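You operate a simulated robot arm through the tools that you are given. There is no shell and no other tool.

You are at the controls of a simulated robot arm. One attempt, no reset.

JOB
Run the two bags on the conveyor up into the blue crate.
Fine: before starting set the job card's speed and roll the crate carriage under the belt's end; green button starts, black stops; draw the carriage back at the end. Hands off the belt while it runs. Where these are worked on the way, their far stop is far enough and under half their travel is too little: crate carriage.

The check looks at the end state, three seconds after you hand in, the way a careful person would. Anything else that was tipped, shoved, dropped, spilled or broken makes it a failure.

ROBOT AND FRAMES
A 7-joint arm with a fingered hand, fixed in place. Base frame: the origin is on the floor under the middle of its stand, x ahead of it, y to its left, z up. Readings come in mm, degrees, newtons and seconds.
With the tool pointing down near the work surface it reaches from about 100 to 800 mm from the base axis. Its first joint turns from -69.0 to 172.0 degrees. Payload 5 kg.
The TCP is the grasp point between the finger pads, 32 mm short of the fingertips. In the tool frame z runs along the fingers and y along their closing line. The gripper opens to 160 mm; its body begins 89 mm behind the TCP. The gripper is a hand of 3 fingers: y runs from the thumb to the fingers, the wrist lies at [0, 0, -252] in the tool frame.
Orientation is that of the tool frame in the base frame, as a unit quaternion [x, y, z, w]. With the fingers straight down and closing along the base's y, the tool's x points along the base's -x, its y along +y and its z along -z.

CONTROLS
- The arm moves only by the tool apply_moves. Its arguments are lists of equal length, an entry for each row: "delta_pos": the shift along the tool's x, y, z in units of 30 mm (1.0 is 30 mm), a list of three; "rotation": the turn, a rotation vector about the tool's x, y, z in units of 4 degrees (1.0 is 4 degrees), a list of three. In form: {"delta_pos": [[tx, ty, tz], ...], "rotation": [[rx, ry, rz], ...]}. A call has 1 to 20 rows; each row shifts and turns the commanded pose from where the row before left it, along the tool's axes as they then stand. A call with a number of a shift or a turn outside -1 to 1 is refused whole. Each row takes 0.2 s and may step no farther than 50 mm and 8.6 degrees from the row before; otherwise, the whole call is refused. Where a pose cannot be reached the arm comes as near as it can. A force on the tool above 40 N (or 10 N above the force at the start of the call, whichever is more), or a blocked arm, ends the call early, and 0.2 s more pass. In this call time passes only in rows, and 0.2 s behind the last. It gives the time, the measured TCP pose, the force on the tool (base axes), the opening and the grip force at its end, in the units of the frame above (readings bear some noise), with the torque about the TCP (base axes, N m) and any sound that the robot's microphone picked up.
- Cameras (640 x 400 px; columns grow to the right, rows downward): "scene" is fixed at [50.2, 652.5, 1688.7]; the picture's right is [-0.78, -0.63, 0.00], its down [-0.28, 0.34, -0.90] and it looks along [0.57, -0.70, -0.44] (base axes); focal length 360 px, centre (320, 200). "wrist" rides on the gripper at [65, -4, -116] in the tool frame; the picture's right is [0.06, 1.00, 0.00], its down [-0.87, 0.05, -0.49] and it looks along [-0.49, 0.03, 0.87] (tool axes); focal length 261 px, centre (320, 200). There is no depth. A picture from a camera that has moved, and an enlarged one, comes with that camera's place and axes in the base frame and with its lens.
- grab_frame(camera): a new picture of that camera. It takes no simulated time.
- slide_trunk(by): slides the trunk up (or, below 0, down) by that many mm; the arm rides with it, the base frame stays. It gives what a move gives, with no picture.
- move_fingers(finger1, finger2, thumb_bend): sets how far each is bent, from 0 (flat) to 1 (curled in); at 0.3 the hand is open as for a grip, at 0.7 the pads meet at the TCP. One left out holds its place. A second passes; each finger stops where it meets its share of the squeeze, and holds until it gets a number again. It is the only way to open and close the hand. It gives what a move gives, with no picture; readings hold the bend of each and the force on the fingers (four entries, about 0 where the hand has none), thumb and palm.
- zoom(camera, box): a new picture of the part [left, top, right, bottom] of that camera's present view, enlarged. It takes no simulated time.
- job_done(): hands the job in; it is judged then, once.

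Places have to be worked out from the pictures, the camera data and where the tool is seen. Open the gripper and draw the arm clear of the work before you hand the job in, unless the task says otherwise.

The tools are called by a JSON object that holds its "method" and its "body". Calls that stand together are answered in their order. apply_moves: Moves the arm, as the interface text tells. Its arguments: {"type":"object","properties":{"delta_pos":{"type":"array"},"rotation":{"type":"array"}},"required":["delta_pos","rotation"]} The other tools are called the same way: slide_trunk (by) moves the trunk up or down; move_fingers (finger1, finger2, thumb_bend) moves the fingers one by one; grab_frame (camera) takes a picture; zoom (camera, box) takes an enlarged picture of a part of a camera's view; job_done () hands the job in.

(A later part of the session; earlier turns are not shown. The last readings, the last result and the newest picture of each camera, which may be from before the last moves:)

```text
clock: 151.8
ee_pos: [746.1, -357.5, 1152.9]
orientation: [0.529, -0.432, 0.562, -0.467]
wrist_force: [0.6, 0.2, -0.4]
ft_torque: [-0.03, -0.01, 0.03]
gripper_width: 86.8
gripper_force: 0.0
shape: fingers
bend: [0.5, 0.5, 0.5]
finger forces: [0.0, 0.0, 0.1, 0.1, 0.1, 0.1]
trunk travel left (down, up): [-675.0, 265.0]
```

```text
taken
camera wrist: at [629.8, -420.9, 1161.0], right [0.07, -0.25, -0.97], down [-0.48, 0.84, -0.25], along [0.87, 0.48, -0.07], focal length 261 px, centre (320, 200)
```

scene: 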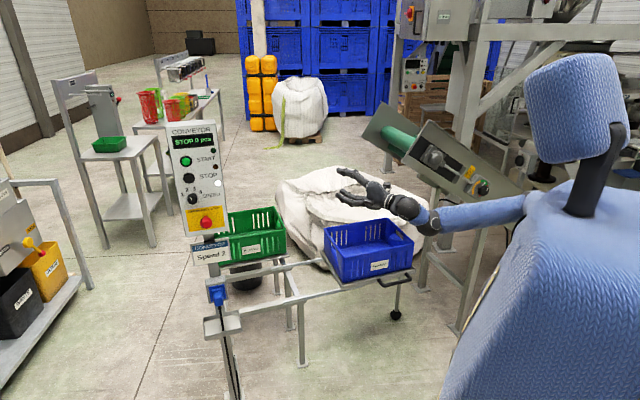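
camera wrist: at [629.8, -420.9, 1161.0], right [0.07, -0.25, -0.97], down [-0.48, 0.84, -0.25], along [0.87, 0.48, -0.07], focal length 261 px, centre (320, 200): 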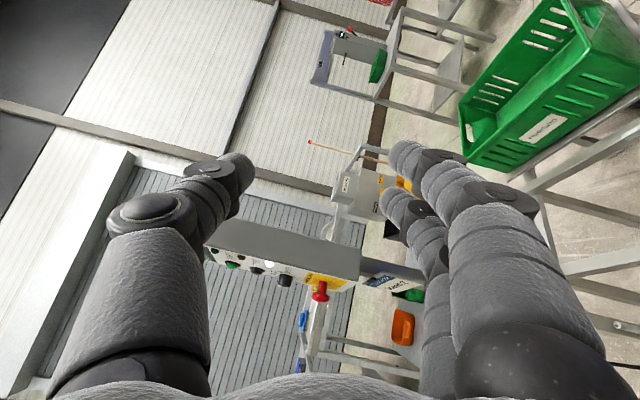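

The panel is edge-on at the center of the view. I move up and left toward a standoff in front of START, checking halfway.

{"method": "apply_moves", "body": {"delta_pos": [[-0.803, -0.366, 0.427], [-0.803, -0.366, 0.427], [-0.803, -0.366, 0.427], [-0.803, -0.366, 0.427], [-0.803, -0.366, 0.427], [-0.803, -0.366, 0.427], [-0.803, -0.366, 0.427], [-0.803, -0.366, 0.427], [-0.803, -0.366, 0.427], [-0.803, -0.366, 0.427]], "rotation": [[0, 0, 0], [0, 0, 0], [0, 0, 0], [0, 0, 0], [0, 0, 0], [0, 0, 0], [0, 0, 0], [0, 0, 0], [0, 0, 0], [0, 0, 0]]}}

{"method": "grab_frame", "body": {"camera": "scene"}}

{"method": "grab_frame", "body": {"camera": "wrist"}}

```text
clock: 154.1
ee_pos: [867.6, -99.8, 1218.3]
orientation: [0.53, -0.434, 0.56, -0.465]
wrist_force: [1.5, -0.1, 8.8]
ft_torque: [-0.04, 0.94, 0.01]
gripper_width: 87.3
gripper_force: 0.1
shape: fingers
bend: [0.5, 0.5, 0.5]
finger forces: [0.1, 0.0, 0.1, 0.0, 0.1, 0.0]
trunk travel left (down, up): [-675.0, 265.0]
```

```text
taken
```

scene: 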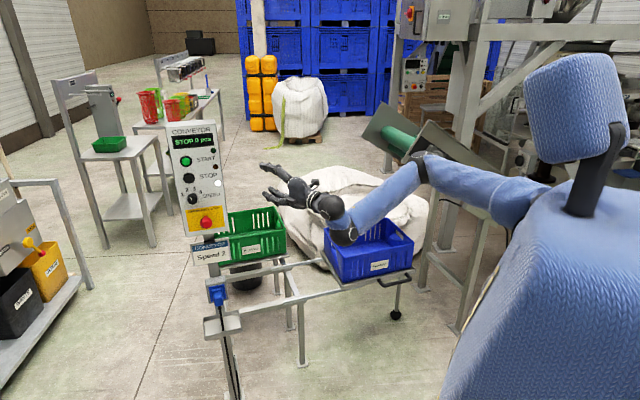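

```text
taken
camera wrist: at [752.2, -163.2, 1226.8], right [0.06, -0.25, -0.97], down [-0.48, 0.84, -0.25], along [0.87, 0.48, -0.07], focal length 261 px, centre (320, 200)
```

wrist: 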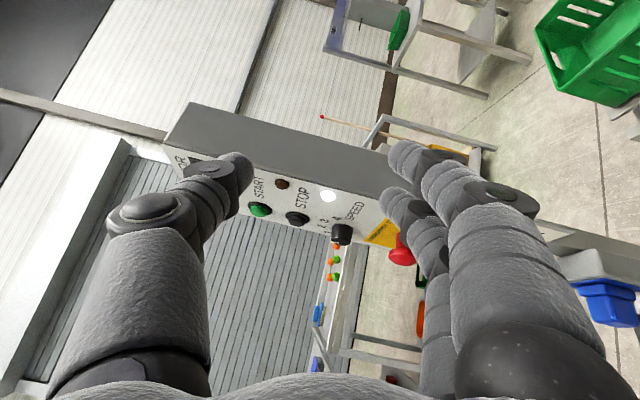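

There's a small 9 N reading at the wrist with the forearm bent strongly left, probably the hand near its bend limit. I relieve it by yawing left a little and then rolling the hand toward -180°, which lifts the elbow.

{"method": "apply_moves", "body": {"delta_pos": [[0, 0, 0], [0, 0, 0], [0, 0, 0]], "rotation": [[0.19, -0.98, 0.07], [0.19, -0.98, 0.07], [0.19, -0.98, 0.07]]}}

{"method": "apply_moves", "body": {"delta_pos": [[0, 0, 0], [0, 0, 0], [0, 0, 0], [0, 0, 0], [0, 0, 0], [0, 0, 0], [0, 0, 0], [0, 0, 0], [0, 0, 0], [0, 0, 0], [0, 0, 0], [0, 0, 0], [0, 0, 0], [0, 0, 0], [0, 0, 0], [0, 0, 0], [0, 0, 0], [0, 0, 0], [0, 0, 0], [0, 0, 0]], "rotation": [[0, 0, -1], [0, 0, -1], [0, 0, -1], [0, 0, -1], [0, 0, -1], [0, 0, -1], [0, 0, -1], [0, 0, -1], [0, 0, -1], [0, 0, -1], [0, 0, -1], [0, 0, -1], [0, 0, -1], [0, 0, -1], [0, 0, -1], [0, 0, -1], [0, 0, -1], [0, 0, -1], [0, 0, -1], [0, 0, -1]]}}

{"method": "grab_frame", "body": {"camera": "scene"}}

{"method": "grab_frame", "body": {"camera": "wrist"}}

```text
clock: 154.8
ee_pos: [866.3, -99.9, 1222.9]
orientation: [0.571, -0.374, 0.509, -0.524]
wrist_force: [0.1, -0.3, 0.0]
ft_torque: [0.01, -0.01, 0.0]
gripper_width: 87.2
gripper_force: 0.1
shape: fingers
bend: [0.5, 0.5, 0.5]
finger forces: [0.0, 0.1, 0.0, 0.0, 0.1, 0.0]
trunk travel left (down, up): [-675.0, 265.0]
```

```text
clock: 159.1
ee_pos: [883.2, -89.5, 1243.8]
orientation: [0.682, 0.078, 0.724, -0.07]
wrist_force: [-0.8, 0.2, -0.8]
ft_torque: [0.04, 0.04, -0.04]
gripper_width: 87.3
gripper_force: 0.0
shape: fingers
bend: [0.5, 0.5, 0.5]
finger forces: [0.0, 0.1, 0.1, 0.0, 0.0, 0.0]
out of reach, approached as far as the arm can: row 18, 19, 20
trunk travel left (down, up): [-675.0, 265.0]
```

```text
taken
```

scene: 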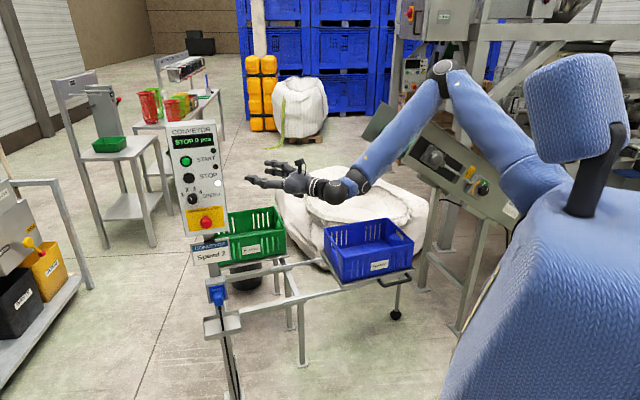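

```text
taken
camera wrist: at [766.6, -111.1, 1302.1], right [0.21, -0.97, 0.08], down [-0.42, -0.16, -0.9], along [0.89, 0.15, -0.44], focal length 261 px, centre (320, 200)
```

wrist: 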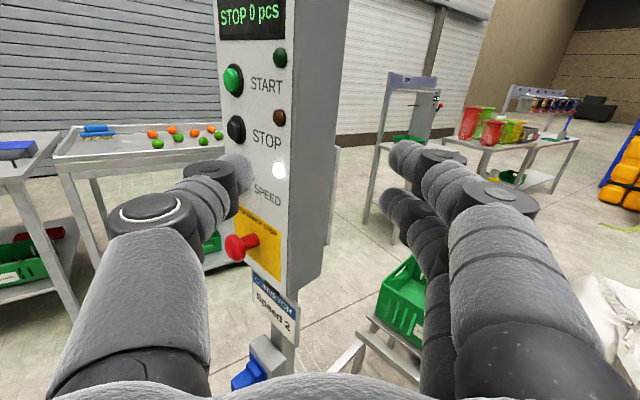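

Excellent: the elbow is now up and the camera view is upright. I continue left and up to the START standoff while yawing toward the panel.

{"method": "apply_moves", "body": {"delta_pos": [[0.166, -0.92, 0.438], [0.166, -0.92, 0.438], [0.166, -0.92, 0.438], [0.166, -0.92, 0.438], [0.166, -0.92, 0.438], [0.166, -0.92, 0.438], [0.166, -0.92, 0.438], [0.166, -0.92, 0.438]], "rotation": [[-0.62, 0, 0], [-0.62, 0, 0], [-0.62, 0, 0], [-0.62, 0, 0], [-0.62, 0, 0], [-0.62, 0, 0], [-0.62, 0, 0], [-0.62, 0, 0]]}}

{"method": "grab_frame", "body": {"camera": "scene"}}

{"method": "grab_frame", "body": {"camera": "wrist"}}

```text
clock: 160.8
ee_pos: [972.1, 136.5, 1287.9]
orientation: [0.68, -0.046, 0.73, 0.047]
wrist_force: [-0.5, 0.1, 0.9]
ft_torque: [0.03, -0.03, -0.05]
gripper_width: 87.3
gripper_force: 0.1
shape: fingers
bend: [0.5, 0.5, 0.5]
finger forces: [0.0, 0.0, 0.0, 0.1, 0.1, 0.0]
trunk travel left (down, up): [-675.0, 265.0]
```

```text
taken
```

scene: 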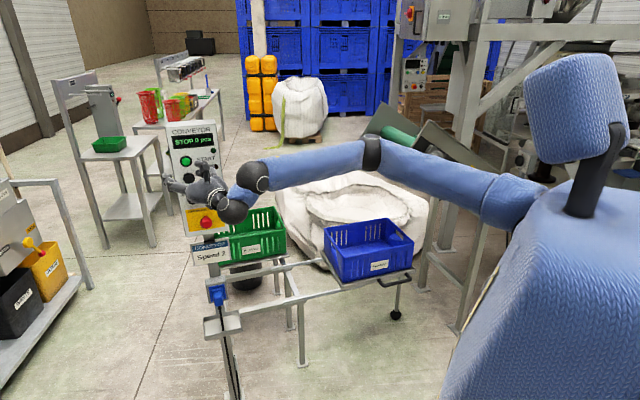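

```text
taken
camera wrist: at [853.9, 156.1, 1344.7], right [-0.14, -0.99, 0.06], down [-0.43, 0.01, -0.9], along [0.89, -0.15, -0.43], focal length 261 px, centre (320, 200)
```

wrist: 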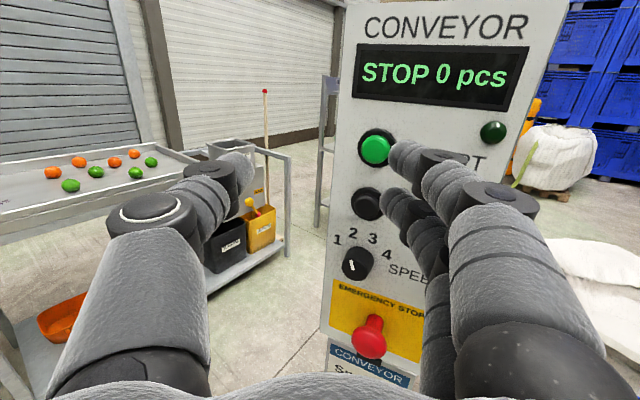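

I'm at the START standoff and the view is upright: START is green, the dial is on 2. Now I shape a pointing hand, curling thumb and finger 2 and keeping finger 1 extended, to see which finger remains.

{"method": "move_fingers", "body": {"finger1": 0.55, "finger2": 1.0, "thumb_bend": 1.0}}

{"method": "grab_frame", "body": {"camera": "wrist"}}

```text
clock: 161.8
ee_pos: [972.3, 135.7, 1288.3]
orientation: [0.68, -0.047, 0.73, 0.046]
wrist_force: [-0.1, 0.0, 0.0]
ft_torque: [-0.03, 0.01, 0.02]
gripper_width: 35.7
gripper_force: 0.0
shape: fingers
bend: [0.55, 0.93, 0.96]
finger forces: [0.0, 0.1, 0.0, 0.0, 0.0, 0.0]
trunk travel left (down, up): [-675.0, 265.0]
```

```text
taken
camera wrist: at [852.9, 155.0, 1345.4], right [-0.13, -0.99, 0.06], down [-0.43, 0.01, -0.9], along [0.89, -0.14, -0.43], focal length 261 px, centre (320, 200)
```

wrist: 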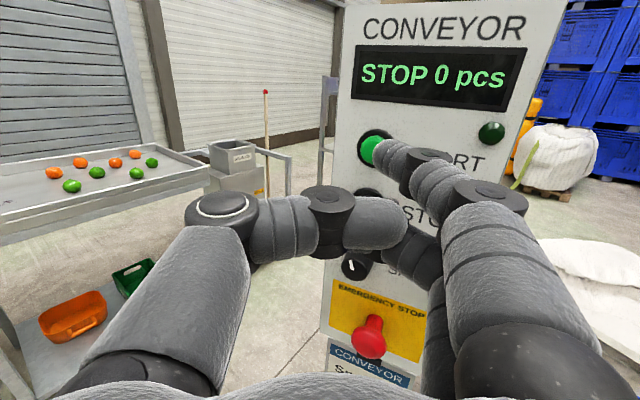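

Finger 1 (the upper one) points forward with its tip at about (988, 99, 1310). START is at (1088, 67, 1286), so I move the tip to about 25 mm in front of it.

{"method": "apply_moves", "body": {"delta_pos": [[-0.33, 0.095, 0.876], [-0.33, 0.095, 0.876], [-0.33, 0.095, 0.876]], "rotation": [[0, 0, 0], [0, 0, 0], [0, 0, 0]]}}

{"method": "grab_frame", "body": {"camera": "wrist"}}

{"method": "zoom", "body": {"camera": "scene", "box": [150, 110, 250, 230]}}

```text
clock: 162.7
ee_pos: [1049.4, 117.6, 1266.5]
orientation: [0.681, -0.046, 0.73, 0.045]
wrist_force: [-0.9, 1.2, -0.6]
ft_torque: [-0.04, -0.01, -0.02]
gripper_width: 35.7
gripper_force: 0.4
shape: fingers
bend: [0.55, 0.93, 0.96]
finger forces: [1.0, 0.0, 0.0, 0.0, 0.0, 0.1]
trunk travel left (down, up): [-675.0, 265.0]
```

```text
taken
camera wrist: at [932.1, 137.1, 1321.7], right [-0.13, -0.99, 0.06], down [-0.43, 0.01, -0.9], along [0.89, -0.14, -0.43], focal length 261 px, centre (320, 200)
```

wrist: 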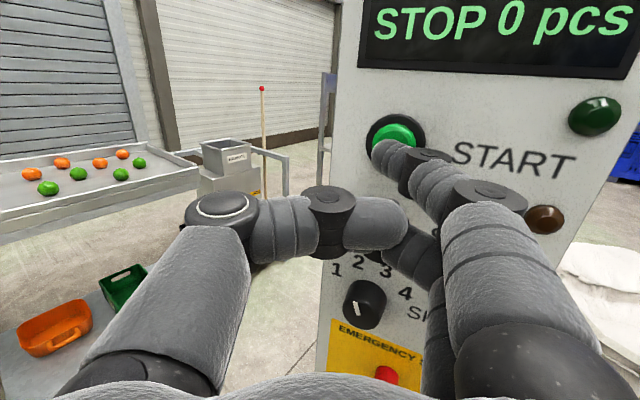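

```text
3.33 times, centred on (200, 170) of scene
camera zoom: at [50.2, 652.5, 1688.7], right [-0.78, -0.63, 0.0], down [-0.28, 0.34, -0.9], along [0.57, -0.7, -0.44], focal length 1200 px, centre (720, 300)
```

zoom: 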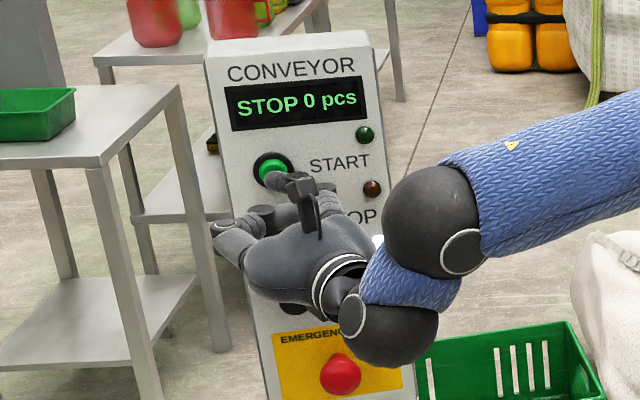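

A light touch (1 N) at the lower edge of START; the display still reads STOP. I back off 8 mm, raise 8 mm, and come back in to press the button's middle.

{"method": "apply_moves", "body": {"delta_pos": [[0.283, -0.11, -0.223], [-0.0126, 0.082, 0.182], [-0.0084, 0.055, 0.121]], "rotation": [[0, 0, 0], [0, 0, 0], [0, 0, 0]]}}

{"method": "grab_frame", "body": {"camera": "wrist"}}

```text
clock: 163.4
ee_pos: [1052.7, 115.7, 1272.8]
orientation: [0.68, -0.046, 0.73, 0.045]
wrist_force: [-2.0, 0.7, 0.6]
ft_torque: [0.02, -0.02, -0.08]
gripper_width: 35.4
gripper_force: 1.0
shape: fingers
bend: [0.55, 0.93, 0.96]
finger forces: [1.8, 0.1, 0.1, 0.0, 0.1, 0.1]
trunk travel left (down, up): [-675.0, 265.0]
heard: click
```

```text
taken
camera wrist: at [933.4, 135.0, 1329.4], right [-0.13, -0.99, 0.06], down [-0.43, 0.01, -0.9], along [0.89, -0.14, -0.43], focal length 261 px, centre (320, 200)
```

wrist: 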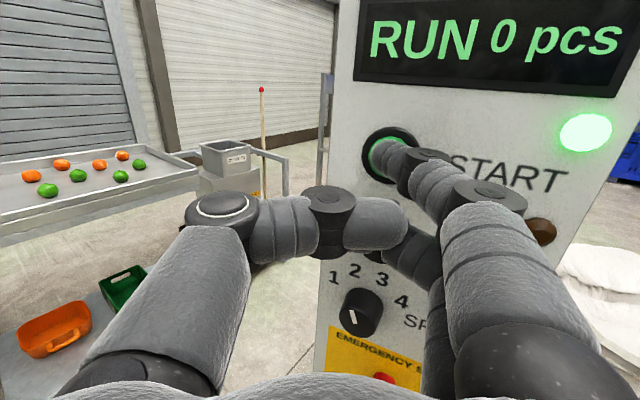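

It clicked and the display shows "RUN 0 pcs". I back the finger off 36 mm and watch the bags.

{"method": "apply_moves", "body": {"delta_pos": [[0.04, -0.25, -0.545], [0.04, -0.25, -0.545]], "rotation": [[0, 0, 0], [0, 0, 0]]}}

{"method": "grab_frame", "body": {"camera": "scene"}}

```text
clock: 164.1
ee_pos: [1022.3, 134.2, 1272.4]
orientation: [0.681, -0.047, 0.73, 0.046]
wrist_force: [-0.1, 0.1, 0.5]
ft_torque: [0.01, 0.0, 0.03]
gripper_width: 35.5
gripper_force: 0.0
shape: fingers
bend: [0.55, 0.93, 0.96]
finger forces: [0.0, 0.0, 0.0, 0.0, 0.0, 0.0]
trunk travel left (down, up): [-675.0, 265.0]
```

```text
taken
```

scene: 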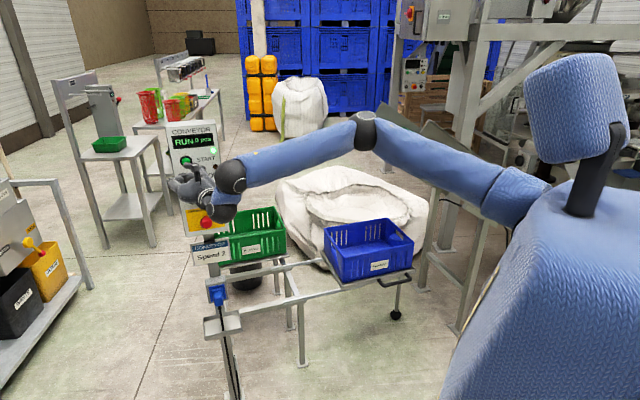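

The belt is running. While the bags travel, I lower the finger 60 mm to stand in front of STOP, then check the display.

{"method": "apply_moves", "body": {"delta_pos": [[-0.997, 0.003, -0.071], [-0.997, 0.003, -0.071], [0, 0, 0]], "rotation": [[0, 0, 0], [0, 0, 0], [0, 0, 0]]}}

{"method": "grab_frame", "body": {"camera": "wrist"}}

{"method": "grab_frame", "body": {"camera": "scene"}}

```text
clock: 164.8
ee_pos: [1021.8, 134.9, 1213.3]
orientation: [0.681, -0.046, 0.73, 0.045]
wrist_force: [-0.5, -0.1, -0.2]
ft_torque: [-0.02, 0.0, -0.01]
gripper_width: 35.8
gripper_force: 0.1
shape: fingers
bend: [0.55, 0.93, 0.96]
finger forces: [0.1, 0.0, 0.0, 0.0, 0.1, 0.0]
trunk travel left (down, up): [-675.0, 265.0]
```

```text
taken
camera wrist: at [902.9, 153.9, 1269.5], right [-0.13, -0.99, 0.06], down [-0.43, 0.01, -0.9], along [0.89, -0.14, -0.43], focal length 261 px, centre (320, 200)
```

wrist: 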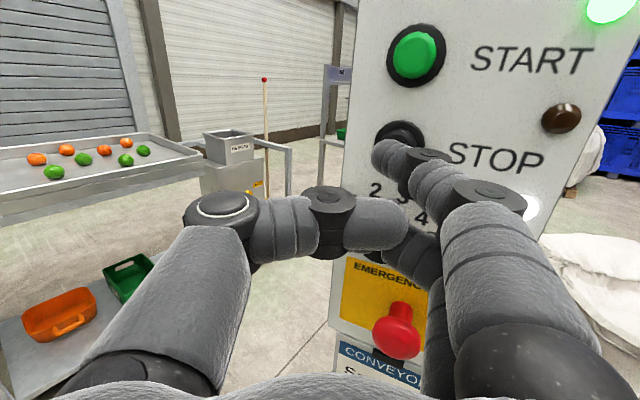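

```text
taken
```

scene: 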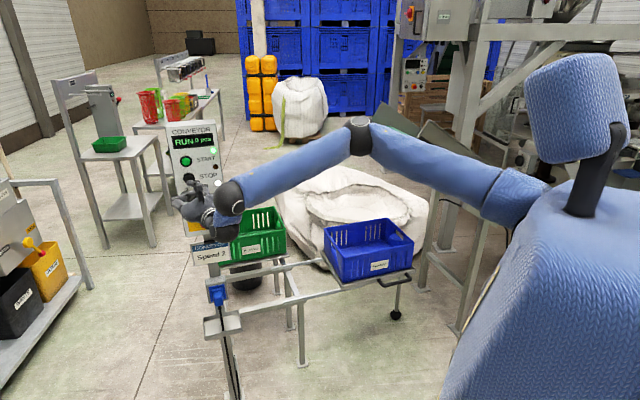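

STOP is now right in front of the finger. I wait 3 seconds and check the display and crate from the scene camera.

{"method": "apply_moves", "body": {"delta_pos": [[0, 0, 0], [0, 0, 0], [0, 0, 0], [0, 0, 0], [0, 0, 0], [0, 0, 0], [0, 0, 0], [0, 0, 0], [0, 0, 0], [0, 0, 0], [0, 0, 0], [0, 0, 0], [0, 0, 0], [0, 0, 0], [0, 0, 0]], "rotation": [[0, 0, 0], [0, 0, 0], [0, 0, 0], [0, 0, 0], [0, 0, 0], [0, 0, 0], [0, 0, 0], [0, 0, 0], [0, 0, 0], [0, 0, 0], [0, 0, 0], [0, 0, 0], [0, 0, 0], [0, 0, 0], [0, 0, 0]]}}

{"method": "zoom", "body": {"camera": "scene", "box": [160, 90, 460, 300]}}

```text
clock: 168.1
ee_pos: [1021.5, 134.6, 1212.7]
orientation: [0.681, -0.046, 0.729, 0.045]
wrist_force: [0.3, 0.2, -0.4]
ft_torque: [-0.06, 0.0, -0.01]
gripper_width: 36.3
gripper_force: 0.1
shape: fingers
bend: [0.55, 0.93, 0.96]
finger forces: [0.0, 0.0, 0.1, 0.0, 0.0, 0.0]
trunk travel left (down, up): [-675.0, 265.0]
```

```text
1.90 times, centred on (310, 195) of scene
camera zoom: at [50.2, 652.5, 1688.7], right [-0.78, -0.63, 0.0], down [-0.28, 0.34, -0.9], along [0.57, -0.7, -0.44], focal length 686 px, centre (339, 210)
```

zoom: 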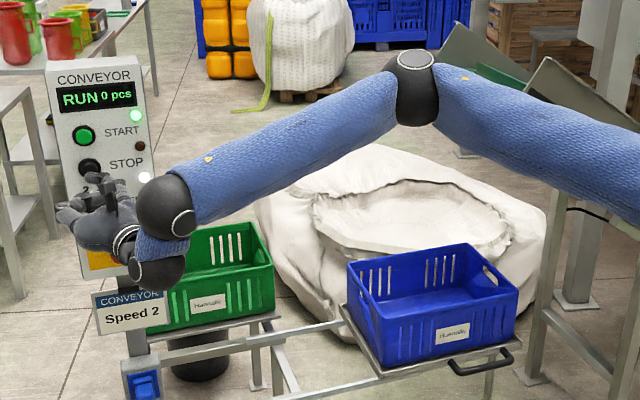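

Still "RUN 0 pcs" with the crate empty. I keep waiting.

{"method": "apply_moves", "body": {"delta_pos": [[0, 0, 0], [0, 0, 0], [0, 0, 0], [0, 0, 0], [0, 0, 0], [0, 0, 0], [0, 0, 0], [0, 0, 0], [0, 0, 0], [0, 0, 0], [0, 0, 0], [0, 0, 0], [0, 0, 0], [0, 0, 0], [0, 0, 0]], "rotation": [[0, 0, 0], [0, 0, 0], [0, 0, 0], [0, 0, 0], [0, 0, 0], [0, 0, 0], [0, 0, 0], [0, 0, 0], [0, 0, 0], [0, 0, 0], [0, 0, 0], [0, 0, 0], [0, 0, 0], [0, 0, 0], [0, 0, 0]]}}

{"method": "zoom", "body": {"camera": "scene", "box": [160, 90, 460, 300]}}

```text
clock: 171.2
ee_pos: [1021.8, 134.9, 1213.4]
orientation: [0.681, -0.046, 0.729, 0.045]
wrist_force: [0.6, 0.3, -0.2]
ft_torque: [0.02, -0.02, -0.01]
gripper_width: 36.4
gripper_force: 0.0
shape: fingers
bend: [0.55, 0.93, 0.96]
finger forces: [0.1, 0.0, 0.1, 0.1, 0.1, 0.0]
trunk travel left (down, up): [-675.0, 265.0]
```

```text
1.90 times, centred on (310, 195) of scene
camera zoom: at [50.2, 652.5, 1688.7], right [-0.78, -0.63, 0.0], down [-0.28, 0.34, -0.9], along [0.57, -0.7, -0.44], focal length 686 px, centre (339, 210)
```

zoom: 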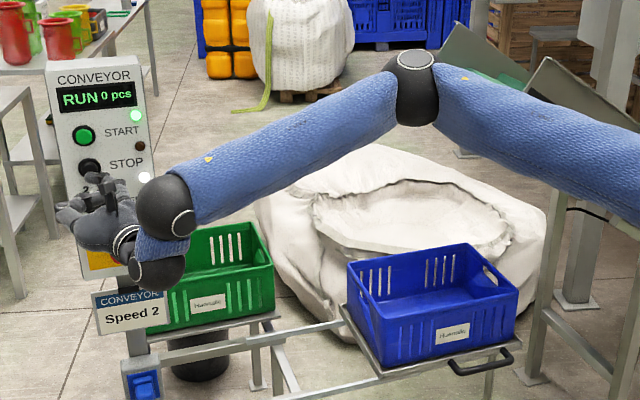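

Still 0 pcs after about 8 s. I wait another 4 s.

{"method": "apply_moves", "body": {"delta_pos": [[0, 0, 0], [0, 0, 0], [0, 0, 0], [0, 0, 0], [0, 0, 0], [0, 0, 0], [0, 0, 0], [0, 0, 0], [0, 0, 0], [0, 0, 0], [0, 0, 0], [0, 0, 0], [0, 0, 0], [0, 0, 0], [0, 0, 0]], "rotation": [[0, 0, 0], [0, 0, 0], [0, 0, 0], [0, 0, 0], [0, 0, 0], [0, 0, 0], [0, 0, 0], [0, 0, 0], [0, 0, 0], [0, 0, 0], [0, 0, 0], [0, 0, 0], [0, 0, 0], [0, 0, 0], [0, 0, 0]]}}

{"method": "grab_frame", "body": {"camera": "scene"}}

```text
clock: 174.4
ee_pos: [1022.2, 135.0, 1214.3]
orientation: [0.681, -0.046, 0.729, 0.045]
wrist_force: [1.2, -0.2, -0.6]
ft_torque: [0.01, 0.02, -0.01]
gripper_width: 36.4
gripper_force: 0.0
shape: fingers
bend: [0.55, 0.93, 0.97]
finger forces: [0.1, 0.0, 0.1, 0.0, 0.1, 0.1]
trunk travel left (down, up): [-675.0, 265.0]
```

```text
taken
```

scene: 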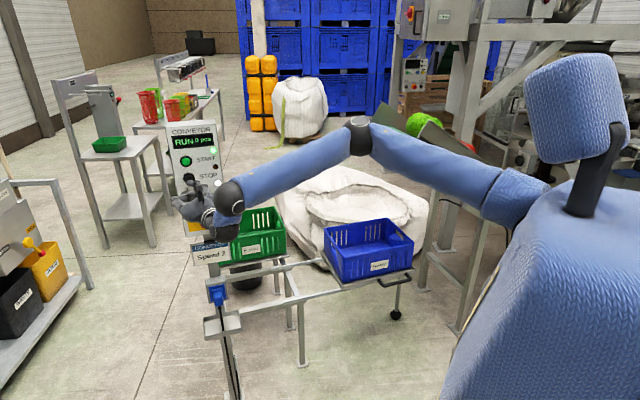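

The green bag is just arriving at the belt's upper end. I wait in short intervals.

{"method": "apply_moves", "body": {"delta_pos": [[0, 0, 0], [0, 0, 0], [0, 0, 0], [0, 0, 0], [0, 0, 0]], "rotation": [[0, 0, 0], [0, 0, 0], [0, 0, 0], [0, 0, 0], [0, 0, 0]]}}

{"method": "zoom", "body": {"camera": "scene", "box": [160, 90, 460, 300]}}

```text
clock: 175.7
ee_pos: [1021.1, 134.8, 1212.6]
orientation: [0.681, -0.045, 0.729, 0.044]
wrist_force: [-0.4, 0.4, 0.9]
ft_torque: [-0.02, 0.0, 0.02]
gripper_width: 36.4
gripper_force: 0.0
shape: fingers
bend: [0.55, 0.93, 0.97]
finger forces: [0.0, 0.0, 0.0, 0.0, 0.0, 0.0]
trunk travel left (down, up): [-675.0, 265.0]
```

```text
1.90 times, centred on (310, 195) of scene
camera zoom: at [50.2, 652.5, 1688.7], right [-0.78, -0.63, 0.0], down [-0.28, 0.34, -0.9], along [0.57, -0.7, -0.44], focal length 686 px, centre (339, 210)
```

zoom: 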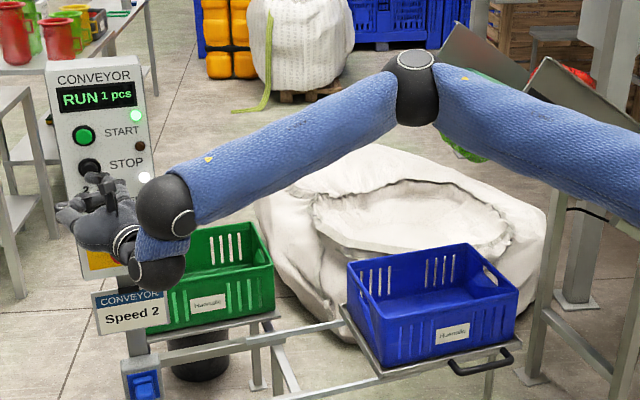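

"RUN 1 pcs": the green bag is going over the end and the red one is right behind. I wait a bit more.

{"method": "apply_moves", "body": {"delta_pos": [[0, 0, 0], [0, 0, 0], [0, 0, 0], [0, 0, 0]], "rotation": [[0, 0, 0], [0, 0, 0], [0, 0, 0], [0, 0, 0]]}}

{"method": "zoom", "body": {"camera": "scene", "box": [160, 90, 460, 300]}}

```text
clock: 176.7
ee_pos: [1021.5, 134.6, 1213.5]
orientation: [0.681, -0.047, 0.729, 0.046]
wrist_force: [-0.5, 0.5, -0.2]
ft_torque: [0.03, 0.04, 0.02]
gripper_width: 36.5
gripper_force: 0.1
shape: fingers
bend: [0.55, 0.93, 0.97]
finger forces: [0.0, 0.0, 0.0, 0.1, 0.0, 0.0]
trunk travel left (down, up): [-675.0, 265.0]
```

```text
1.90 times, centred on (310, 195) of scene
camera zoom: at [50.2, 652.5, 1688.7], right [-0.78, -0.63, 0.0], down [-0.28, 0.34, -0.9], along [0.57, -0.7, -0.44], focal length 686 px, centre (339, 210)
```

zoom: 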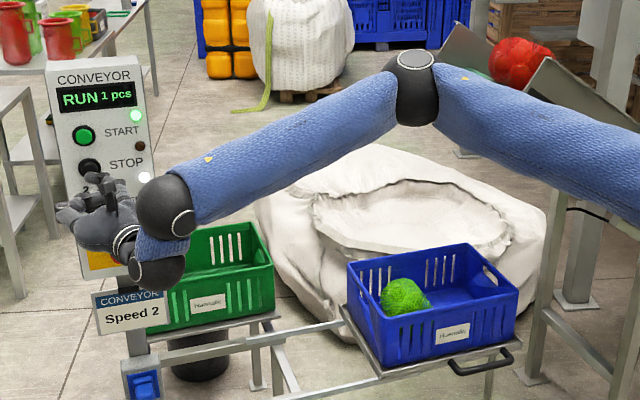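

The green bag landed in the blue crate and the red bag is at the top. I wait a little longer.

{"method": "apply_moves", "body": {"delta_pos": [[0, 0, 0], [0, 0, 0], [0, 0, 0], [0, 0, 0], [0, 0, 0], [0, 0, 0], [0, 0, 0], [0, 0, 0], [0, 0, 0], [0, 0, 0]], "rotation": [[0, 0, 0], [0, 0, 0], [0, 0, 0], [0, 0, 0], [0, 0, 0], [0, 0, 0], [0, 0, 0], [0, 0, 0], [0, 0, 0], [0, 0, 0]]}}

{"method": "zoom", "body": {"camera": "scene", "box": [160, 90, 460, 300]}}

```text
clock: 178.8
ee_pos: [1020.7, 134.8, 1212.8]
orientation: [0.681, -0.046, 0.73, 0.045]
wrist_force: [0.2, 0.5, 0.2]
ft_torque: [-0.02, -0.01, -0.04]
gripper_width: 36.5
gripper_force: 0.0
shape: fingers
bend: [0.55, 0.93, 0.97]
finger forces: [0.0, 0.0, 0.0, 0.0, 0.1, 0.0]
trunk travel left (down, up): [-675.0, 265.0]
```

```text
1.90 times, centred on (310, 195) of scene
camera zoom: at [50.2, 652.5, 1688.7], right [-0.78, -0.63, 0.0], down [-0.28, 0.34, -0.9], along [0.57, -0.7, -0.44], focal length 686 px, centre (339, 210)
```

zoom: 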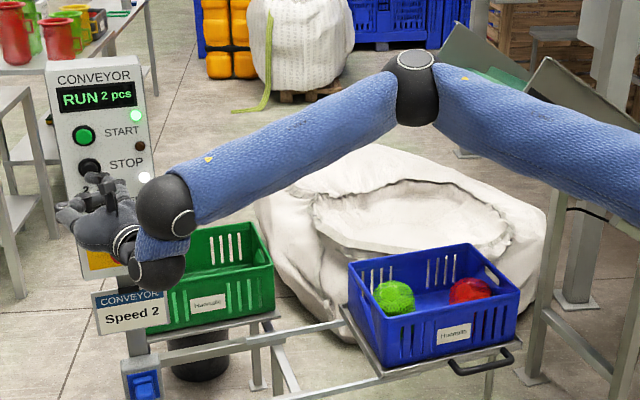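

Both bags (green and red) are in the blue crate: "RUN 2 pcs". Now I press STOP by advancing the finger along u.

{"method": "apply_moves", "body": {"delta_pos": [[-0.021, 0.137, 0.303], [-0.021, 0.137, 0.303], [-0.021, 0.137, 0.303], [-0.0084, 0.055, 0.121]], "rotation": [[0, 0, 0], [0, 0, 0], [0, 0, 0], [0, 0, 0]]}}

{"method": "grab_frame", "body": {"camera": "wrist"}}

{"method": "zoom", "body": {"camera": "scene", "box": [150, 100, 250, 220]}}

```text
clock: 179.8
ee_pos: [1050.4, 117.1, 1213.4]
orientation: [0.682, -0.046, 0.729, 0.045]
wrist_force: [-1.1, 0.2, -0.2]
ft_torque: [0.02, 0.01, -0.01]
gripper_width: 36.9
gripper_force: 0.6
shape: fingers
bend: [0.55, 0.93, 0.97]
finger forces: [0.9, 0.0, 0.0, 0.1, 0.0, 0.0]
trunk travel left (down, up): [-675.0, 265.0]
```

```text
taken
camera wrist: at [931.8, 136.3, 1269.9], right [-0.13, -0.99, 0.06], down [-0.43, 0.01, -0.9], along [0.89, -0.14, -0.43], focal length 261 px, centre (320, 200)
```

wrist: 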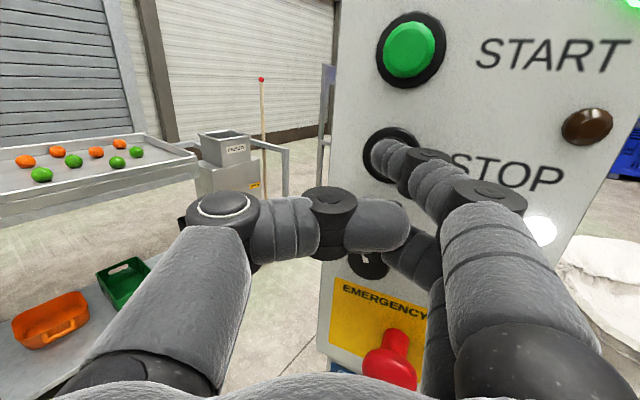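

```text
3.33 times, centred on (200, 160) of scene
camera zoom: at [50.2, 652.5, 1688.7], right [-0.78, -0.63, 0.0], down [-0.28, 0.34, -0.9], along [0.57, -0.7, -0.44], focal length 1200 px, centre (720, 333)
```

zoom: 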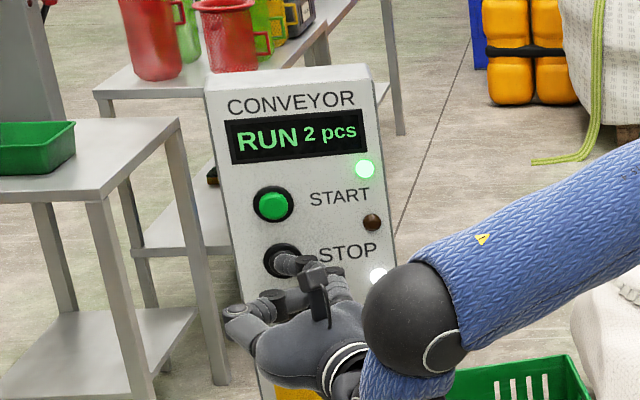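

The finger touches STOP (0.9 N) but it still says RUN. I press 4 mm more.

{"method": "apply_moves", "body": {"delta_pos": [[-0.0084, 0.055, 0.121]], "rotation": [[0, 0, 0]]}}

{"method": "zoom", "body": {"camera": "scene", "box": [150, 100, 250, 220]}}

```text
clock: 180.2
ee_pos: [1053.1, 115.0, 1213.9]
orientation: [0.681, -0.046, 0.73, 0.045]
wrist_force: [-2.3, 1.5, -1.0]
ft_torque: [-0.02, -0.04, -0.05]
gripper_width: 36.4
gripper_force: 1.3
shape: fingers
bend: [0.56, 0.93, 0.97]
finger forces: [2.6, 0.0, 0.0, 0.0, 0.0, 0.0]
trunk travel left (down, up): [-675.0, 265.0]
heard: click
```

```text
3.33 times, centred on (200, 160) of scene
camera zoom: at [50.2, 652.5, 1688.7], right [-0.78, -0.63, 0.0], down [-0.28, 0.34, -0.9], along [0.57, -0.7, -0.44], focal length 1200 px, centre (720, 333)
```

zoom: 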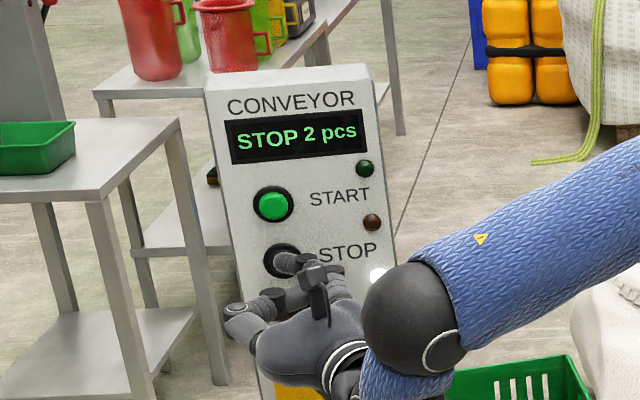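

"STOP 2 pcs": the belt is stopped. I withdraw the finger from the panel and head back along the known path toward the handle.

{"method": "apply_moves", "body": {"delta_pos": [[0.04, -0.27, -0.6], [0.063, -0.411, -0.909], [0.04, -0.14, -0.3], [0.166, 0.965, -0.527], [0.166, 0.965, -0.527], [0.166, 0.965, -0.527], [0.166, 0.965, -0.527], [0.166, 0.965, -0.527], [0.166, 0.965, -0.527], [0.166, 0.965, -0.527], [0.166, 0.965, -0.527]], "rotation": [[0, 0, 0], [0, 0, 0], [0, 0, 0], [0.62, 0, 0], [0.62, 0, 0], [0.62, 0, 0], [0.62, 0, 0], [0.62, 0, 0], [0.62, 0, 0], [0.62, 0, 0], [0.62, 0, 0]]}}

{"method": "grab_frame", "body": {"camera": "scene"}}

```text
clock: 182.8
ee_pos: [883.1, -93.5, 1215.4]
orientation: [0.705, 0.068, 0.702, -0.074]
wrist_force: [-0.7, 0.1, 0.6]
ft_torque: [-0.01, 0.0, -0.03]
gripper_width: 37.1
gripper_force: 0.1
shape: fingers
bend: [0.55, 0.93, 0.97]
finger forces: [0.1, 0.0, 0.1, 0.0, 0.1, 0.0]
out of reach, approached as far as the arm can: row 10
trunk travel left (down, up): [-675.0, 265.0]
stopped in row 11: the arm was blocked; the commanded pose is now the measured one
```

```text
taken
```

scene: 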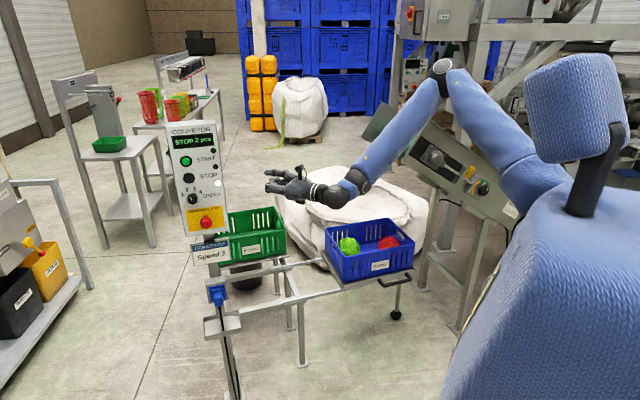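

Bags are visible in the crate and the panel is clear. I roll the hand back to about -100° (thumb above), reversing the earlier move, for gripping the bar.

{"method": "apply_moves", "body": {"delta_pos": [[0, 0, 0], [0, 0, 0], [0, 0, 0], [0, 0, 0], [0, 0, 0], [0, 0, 0], [0, 0, 0], [0, 0, 0], [0, 0, 0], [0, 0, 0], [0, 0, 0], [0, 0, 0], [0, 0, 0], [0, 0, 0], [0, 0, 0], [0, 0, 0], [0, 0, 0], [0, 0, 0], [0, 0, 0], [0, 0, 0]], "rotation": [[0, 0, 1], [0, 0, 1], [0, 0, 1], [0, 0, 1], [0, 0, 1], [0, 0, 1], [0, 0, 1], [0, 0, 1], [0, 0, 1], [0, 0, 1], [0, 0, 1], [0, 0, 1], [0, 0, 1], [0, 0, 1], [0, 0, 1], [0, 0, 1], [0, 0, 1], [0, 0, 1], [0, 0, 1], [0, 0, 1]]}}

{"method": "grab_frame", "body": {"camera": "scene"}}

```text
clock: 187.1
ee_pos: [882.5, -94.1, 1214.7]
orientation: [0.584, -0.403, 0.489, -0.508]
wrist_force: [-0.7, -1.0, 0.1]
ft_torque: [0.01, -0.04, 0.01]
gripper_width: 37.1
gripper_force: 0.0
shape: fingers
bend: [0.55, 0.93, 0.97]
finger forces: [0.1, 0.0, 0.0, 0.0, 0.0, 0.1]
trunk travel left (down, up): [-675.0, 265.0]
```

```text
taken
```

scene: 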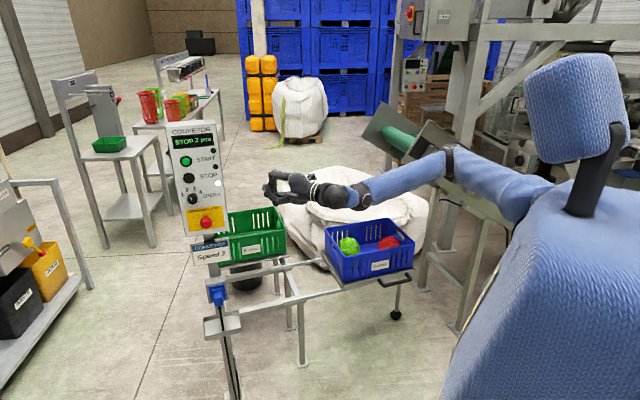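

The pose is as before. I open the hand and move right and back, to the spot where I can lower the trunk.

{"method": "move_fingers", "body": {"finger1": 0.5, "finger2": 0.5, "thumb_bend": 0.5}}

{"method": "apply_moves", "body": {"delta_pos": [[0.716, 0.31, -0.486], [0.716, 0.31, -0.486], [0.716, 0.31, -0.486], [0.716, 0.31, -0.486], [0.716, 0.31, -0.486], [0.716, 0.31, -0.486], [0.716, 0.31, -0.486], [0.716, 0.31, -0.486], [0.716, 0.31, -0.486], [0.716, 0.31, -0.486], [0.716, 0.31, -0.486]], "rotation": [[-0.045, 0.27, 0], [-0.045, 0.27, 0], [-0.045, 0.27, 0], [-0.045, 0.27, 0], [-0.045, 0.27, 0], [-0.045, 0.27, 0], [-0.045, 0.27, 0], [-0.045, 0.27, 0], [-0.045, 0.27, 0], [-0.045, 0.27, 0], [-0.045, 0.27, 0]]}}

{"method": "grab_frame", "body": {"camera": "scene"}}

```text
clock: 188.1
ee_pos: [882.4, -93.2, 1215.9]
orientation: [0.584, -0.402, 0.49, -0.508]
wrist_force: [-0.6, -0.5, 0.0]
ft_torque: [-0.01, -0.02, 0.0]
gripper_width: 86.9
gripper_force: 0.1
shape: fingers
bend: [0.5, 0.5, 0.5]
finger forces: [0.0, 0.0, 0.0, 0.0, 0.0, 0.1]
trunk travel left (down, up): [-675.0, 265.0]
```

```text
clock: 190.4
ee_pos: [747.9, -358.7, 1153.1]
orientation: [0.539, -0.46, 0.54, -0.454]
wrist_force: [-0.4, -0.2, -0.6]
ft_torque: [0.01, 0.01, -0.03]
gripper_width: 86.8
gripper_force: 0.1
shape: fingers
bend: [0.5, 0.5, 0.5]
finger forces: [0.0, 0.1, 0.0, 0.1, 0.1, 0.1]
trunk travel left (down, up): [-675.0, 265.0]
```

```text
taken
```

scene: 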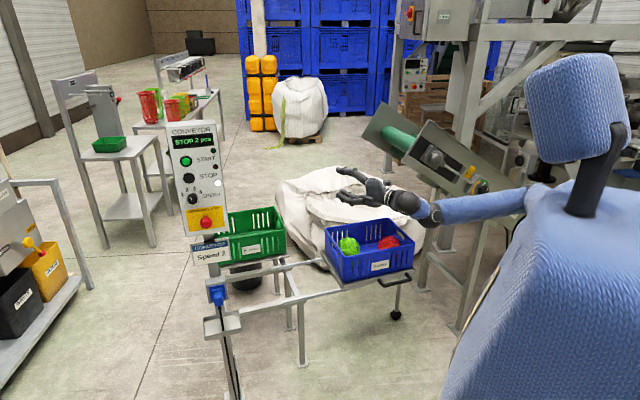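

Same clear spot as before. I lower the trunk by 400 and then 250 mm.

{"method": "slide_trunk", "body": {"by": -400}}

{"method": "slide_trunk", "body": {"by": -250}}

{"method": "grab_frame", "body": {"camera": "scene"}}

```text
clock: 194.3
ee_pos: [748.3, -359.7, 754.3]
orientation: [0.538, -0.461, 0.541, -0.454]
wrist_force: [0.7, 0.6, 0.3]
ft_torque: [0.01, 0.01, -0.04]
gripper_width: 86.6
gripper_force: 0.1
shape: fingers
bend: [0.5, 0.5, 0.5]
finger forces: [0.1, 0.0, 0.0, 0.1, 0.0, 0.0]
trunk travel left (down, up): [-275.0, 665.0]
```

```text
clock: 196.9
ee_pos: [748.1, -359.8, 504.0]
orientation: [0.538, -0.46, 0.54, -0.454]
wrist_force: [1.3, -0.9, 1.1]
ft_torque: [-0.03, -0.01, 0.05]
gripper_width: 86.5
gripper_force: 0.1
shape: fingers
bend: [0.5, 0.5, 0.5]
finger forces: [0.0, 0.0, 0.0, 0.0, 0.1, 0.1]
trunk travel left (down, up): [-25.0, 915.0]
```

```text
taken
```

scene: 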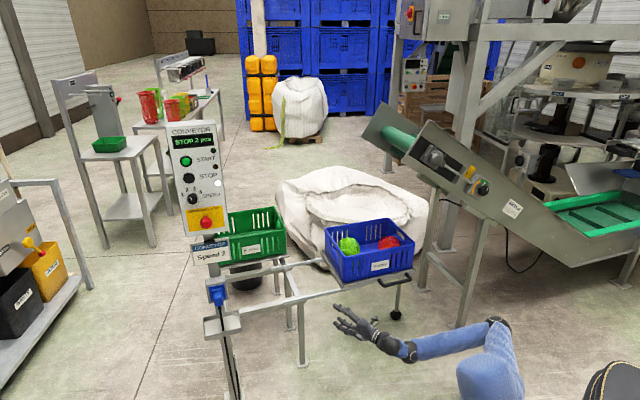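

Clear again. I move right along the front of the stand (keeping about 100 mm away) to a point in front of the handle.

{"method": "apply_moves", "body": {"delta_pos": [[0.77, 0.13, -0.513], [0.77, 0.13, -0.513], [0.77, 0.13, -0.513], [0.77, 0.13, -0.513], [0.77, 0.13, -0.513], [0.77, 0.13, -0.513], [0.77, 0.13, -0.513], [0.77, 0.13, -0.513], [0.77, 0.13, -0.513], [0.77, 0.13, -0.513], [0.77, 0.13, -0.513], [0.77, 0.13, -0.513], [0.77, 0.13, -0.513]], "rotation": [[0, 0, 0], [0, 0, 0], [0, 0, 0], [0, 0, 0], [0, 0, 0], [0, 0, 0], [0, 0, 0], [0, 0, 0], [0, 0, 0], [0, 0, 0], [0, 0, 0], [0, 0, 0], [0, 0, 0]]}}

{"method": "grab_frame", "body": {"camera": "scene"}}

{"method": "grab_frame", "body": {"camera": "wrist"}}

```text
clock: 199.7
ee_pos: [545.3, -663.1, 503.1]
orientation: [0.539, -0.461, 0.54, -0.453]
wrist_force: [0.6, 0.3, 0.0]
ft_torque: [0.0, -0.03, 0.0]
gripper_width: 87.0
gripper_force: 0.0
shape: fingers
bend: [0.5, 0.5, 0.5]
finger forces: [0.1, 0.0, 0.0, 0.0, 0.0, 0.2]
trunk travel left (down, up): [-25.0, 915.0]
```

```text
taken
```

scene: 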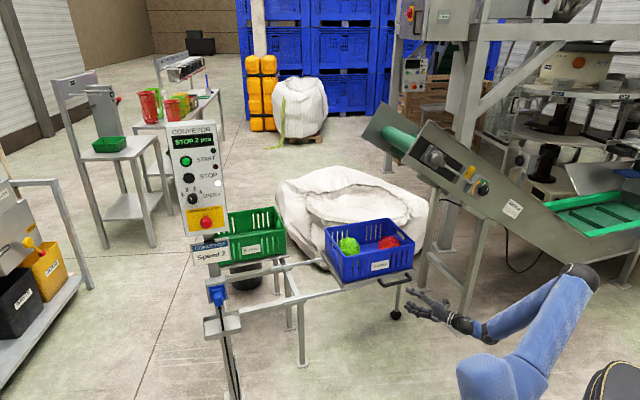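

```text
taken
camera wrist: at [430.2, -725.2, 518.3], right [-0.01, -0.22, -0.97], down [-0.49, 0.85, -0.19], along [0.87, 0.47, -0.11], focal length 261 px, centre (320, 200)
```

wrist: 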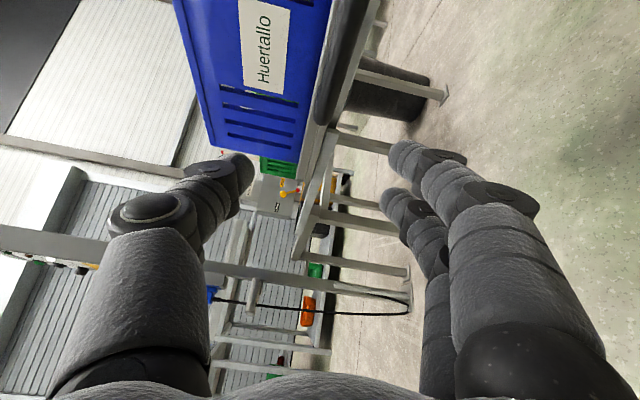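

I'm in front of the handle (bar v≈-386…-170, z≈504). I advance 110 mm toward it along u.

{"method": "apply_moves", "body": {"delta_pos": [[0.471, 0.074, 0.782], [0.471, 0.074, 0.782], [0.471, 0.074, 0.782], [0.471, 0.074, 0.782]], "rotation": [[0, 0, 0], [0, 0, 0], [0, 0, 0], [0, 0, 0]]}}

{"method": "grab_frame", "body": {"camera": "wrist"}}

{"method": "zoom", "body": {"camera": "scene", "box": [310, 200, 490, 350]}}

```text
clock: 200.7
ee_pos: [637.9, -721.3, 503.5]
orientation: [0.538, -0.461, 0.54, -0.455]
wrist_force: [0.0, 0.8, -0.5]
ft_torque: [0.01, 0.04, 0.01]
gripper_width: 86.7
gripper_force: 0.1
shape: fingers
bend: [0.5, 0.5, 0.5]
finger forces: [0.0, 0.0, 0.1, 0.0, 0.1, 0.1]
trunk travel left (down, up): [-25.0, 915.0]
```

```text
taken
camera wrist: at [522.1, -783.1, 518.7], right [-0.01, -0.22, -0.97], down [-0.48, 0.85, -0.19], along [0.87, 0.47, -0.11], focal length 261 px, centre (320, 200)
```

wrist: 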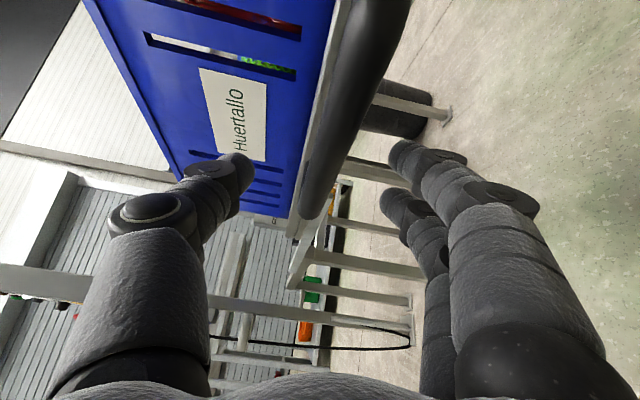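

```text
2.67 times, centred on (400, 275) of scene
camera zoom: at [50.2, 652.5, 1688.7], right [-0.78, -0.63, 0.0], down [-0.28, 0.34, -0.9], along [0.57, -0.7, -0.44], focal length 960 px, centre (107, 0)
```

zoom: 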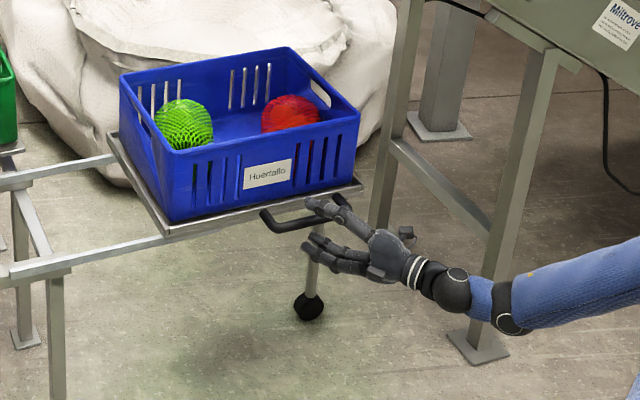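

Thumb above, fingers below the bar, centered on it. I advance the last 34 mm and close.

{"method": "apply_moves", "body": {"delta_pos": [[0.291, 0.046, 0.483], [0.291, 0.046, 0.483]], "rotation": [[0, 0, 0], [0, 0, 0]]}}

{"method": "move_fingers", "body": {"finger1": 0.75, "finger2": 0.75, "thumb_bend": 0.75}}

{"method": "grab_frame", "body": {"camera": "wrist"}}

{"method": "zoom", "body": {"camera": "scene", "box": [310, 200, 490, 350]}}

```text
clock: 201.3
ee_pos: [667.7, -737.1, 503.3]
orientation: [0.538, -0.461, 0.54, -0.454]
wrist_force: [-0.5, 0.1, 0.6]
ft_torque: [-0.04, -0.01, 0.02]
gripper_width: 86.6
gripper_force: 0.0
shape: fingers
bend: [0.5, 0.5, 0.5]
finger forces: [0.0, 0.1, 0.0, 0.0, 0.1, 0.0]
trunk travel left (down, up): [-25.0, 915.0]
```

```text
clock: 202.3
ee_pos: [668.1, -739.1, 504.0]
orientation: [0.539, -0.461, 0.541, -0.453]
wrist_force: [15.3, -3.4, 3.2]
ft_torque: [-0.03, -0.03, -0.15]
gripper_width: 5.4
gripper_force: 11.2
shape: fingers
bend: [0.74, 0.71, 0.71]
finger forces: [2.0, 8.5, 0.0, 0.1, 11.5, 0.1]
trunk travel left (down, up): [-25.0, 915.0]
```

```text
taken
camera wrist: at [551.8, -800.7, 518.3], right [-0.01, -0.22, -0.97], down [-0.48, 0.85, -0.19], along [0.87, 0.47, -0.11], focal length 261 px, centre (320, 200)
```

wrist: 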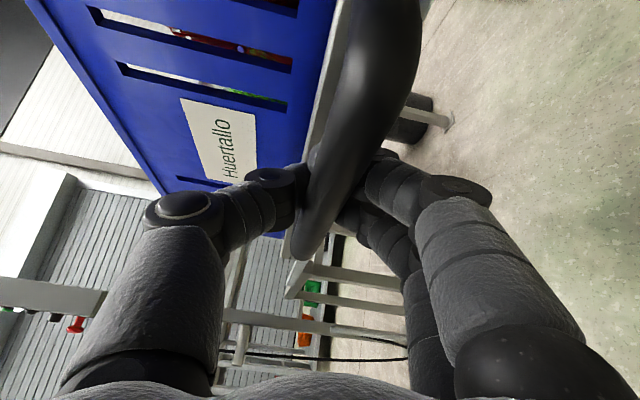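

```text
2.67 times, centred on (400, 275) of scene
camera zoom: at [50.2, 652.5, 1688.7], right [-0.78, -0.63, 0.0], down [-0.28, 0.34, -0.9], along [0.57, -0.7, -0.44], focal length 960 px, centre (107, 0)
```

zoom: 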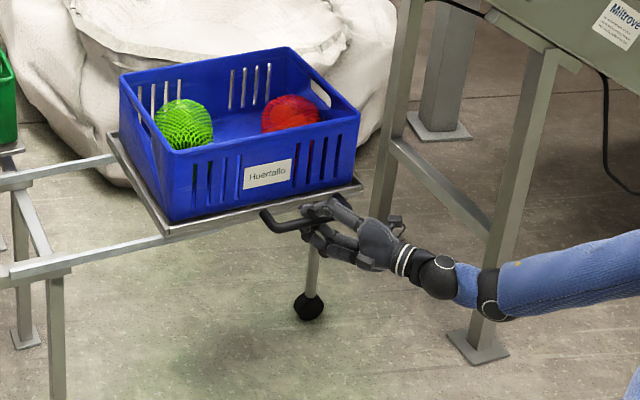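

The grip holds. I draw the carriage back along +v, gently at first.

{"method": "apply_moves", "body": {"delta_pos": [[-0.17, -0.03, 0.104], [-0.28, -0.047, 0.173], [-0.42, -0.07, 0.26], [-0.504, -0.085, 0.311], [-0.504, -0.085, 0.311], [-0.504, -0.085, 0.311], [-0.504, -0.085, 0.311]], "rotation": [[0, 0, 0], [0, 0, 0], [0, 0, 0], [0, 0, 0], [0, 0, 0], [0, 0, 0], [0, 0, 0]]}}

{"method": "grab_frame", "body": {"camera": "scene"}}

```text
clock: 203.9
ee_pos: [721.7, -650.5, 503.9]
orientation: [0.539, -0.46, 0.54, -0.455]
wrist_force: [18.5, -9.8, 3.2]
ft_torque: [-0.03, -0.02, -0.26]
gripper_width: 5.4
gripper_force: 12.7
shape: fingers
bend: [0.74, 0.71, 0.71]
finger forces: [2.9, 9.4, 0.0, 0.0, 12.8, 0.1]
trunk travel left (down, up): [-25.0, 915.0]
```

```text
taken
```

scene: 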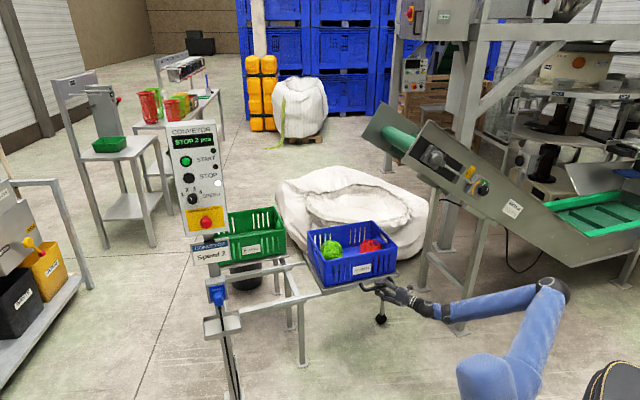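

It follows. I continue with 10 rows of 18 mm.

{"method": "apply_moves", "body": {"delta_pos": [[-0.499, -0.084, 0.32], [-0.499, -0.084, 0.32], [-0.499, -0.084, 0.32], [-0.499, -0.084, 0.32], [-0.499, -0.084, 0.32], [-0.499, -0.084, 0.32], [-0.499, -0.084, 0.32], [-0.499, -0.084, 0.32], [-0.499, -0.084, 0.32], [-0.499, -0.084, 0.32]], "rotation": [[0, 0, 0], [0, 0, 0], [0, 0, 0], [0, 0, 0], [0, 0, 0], [0, 0, 0], [0, 0, 0], [0, 0, 0], [0, 0, 0], [0, 0, 0]]}}

{"method": "grab_frame", "body": {"camera": "scene"}}

```text
clock: 206.1
ee_pos: [819.0, -498.6, 504.5]
orientation: [0.538, -0.461, 0.539, -0.455]
wrist_force: [7.3, -2.1, 0.5]
ft_torque: [-0.1, -0.01, -0.12]
gripper_width: 4.7
gripper_force: 9.2
shape: fingers
bend: [0.74, 0.72, 0.72]
finger forces: [0.0, 9.2, 0.0, 0.0, 8.7, 0.1]
trunk travel left (down, up): [-25.0, 915.0]
```

```text
taken
```

scene: 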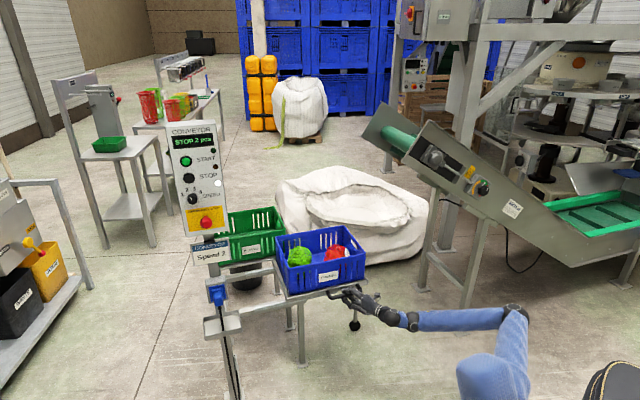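

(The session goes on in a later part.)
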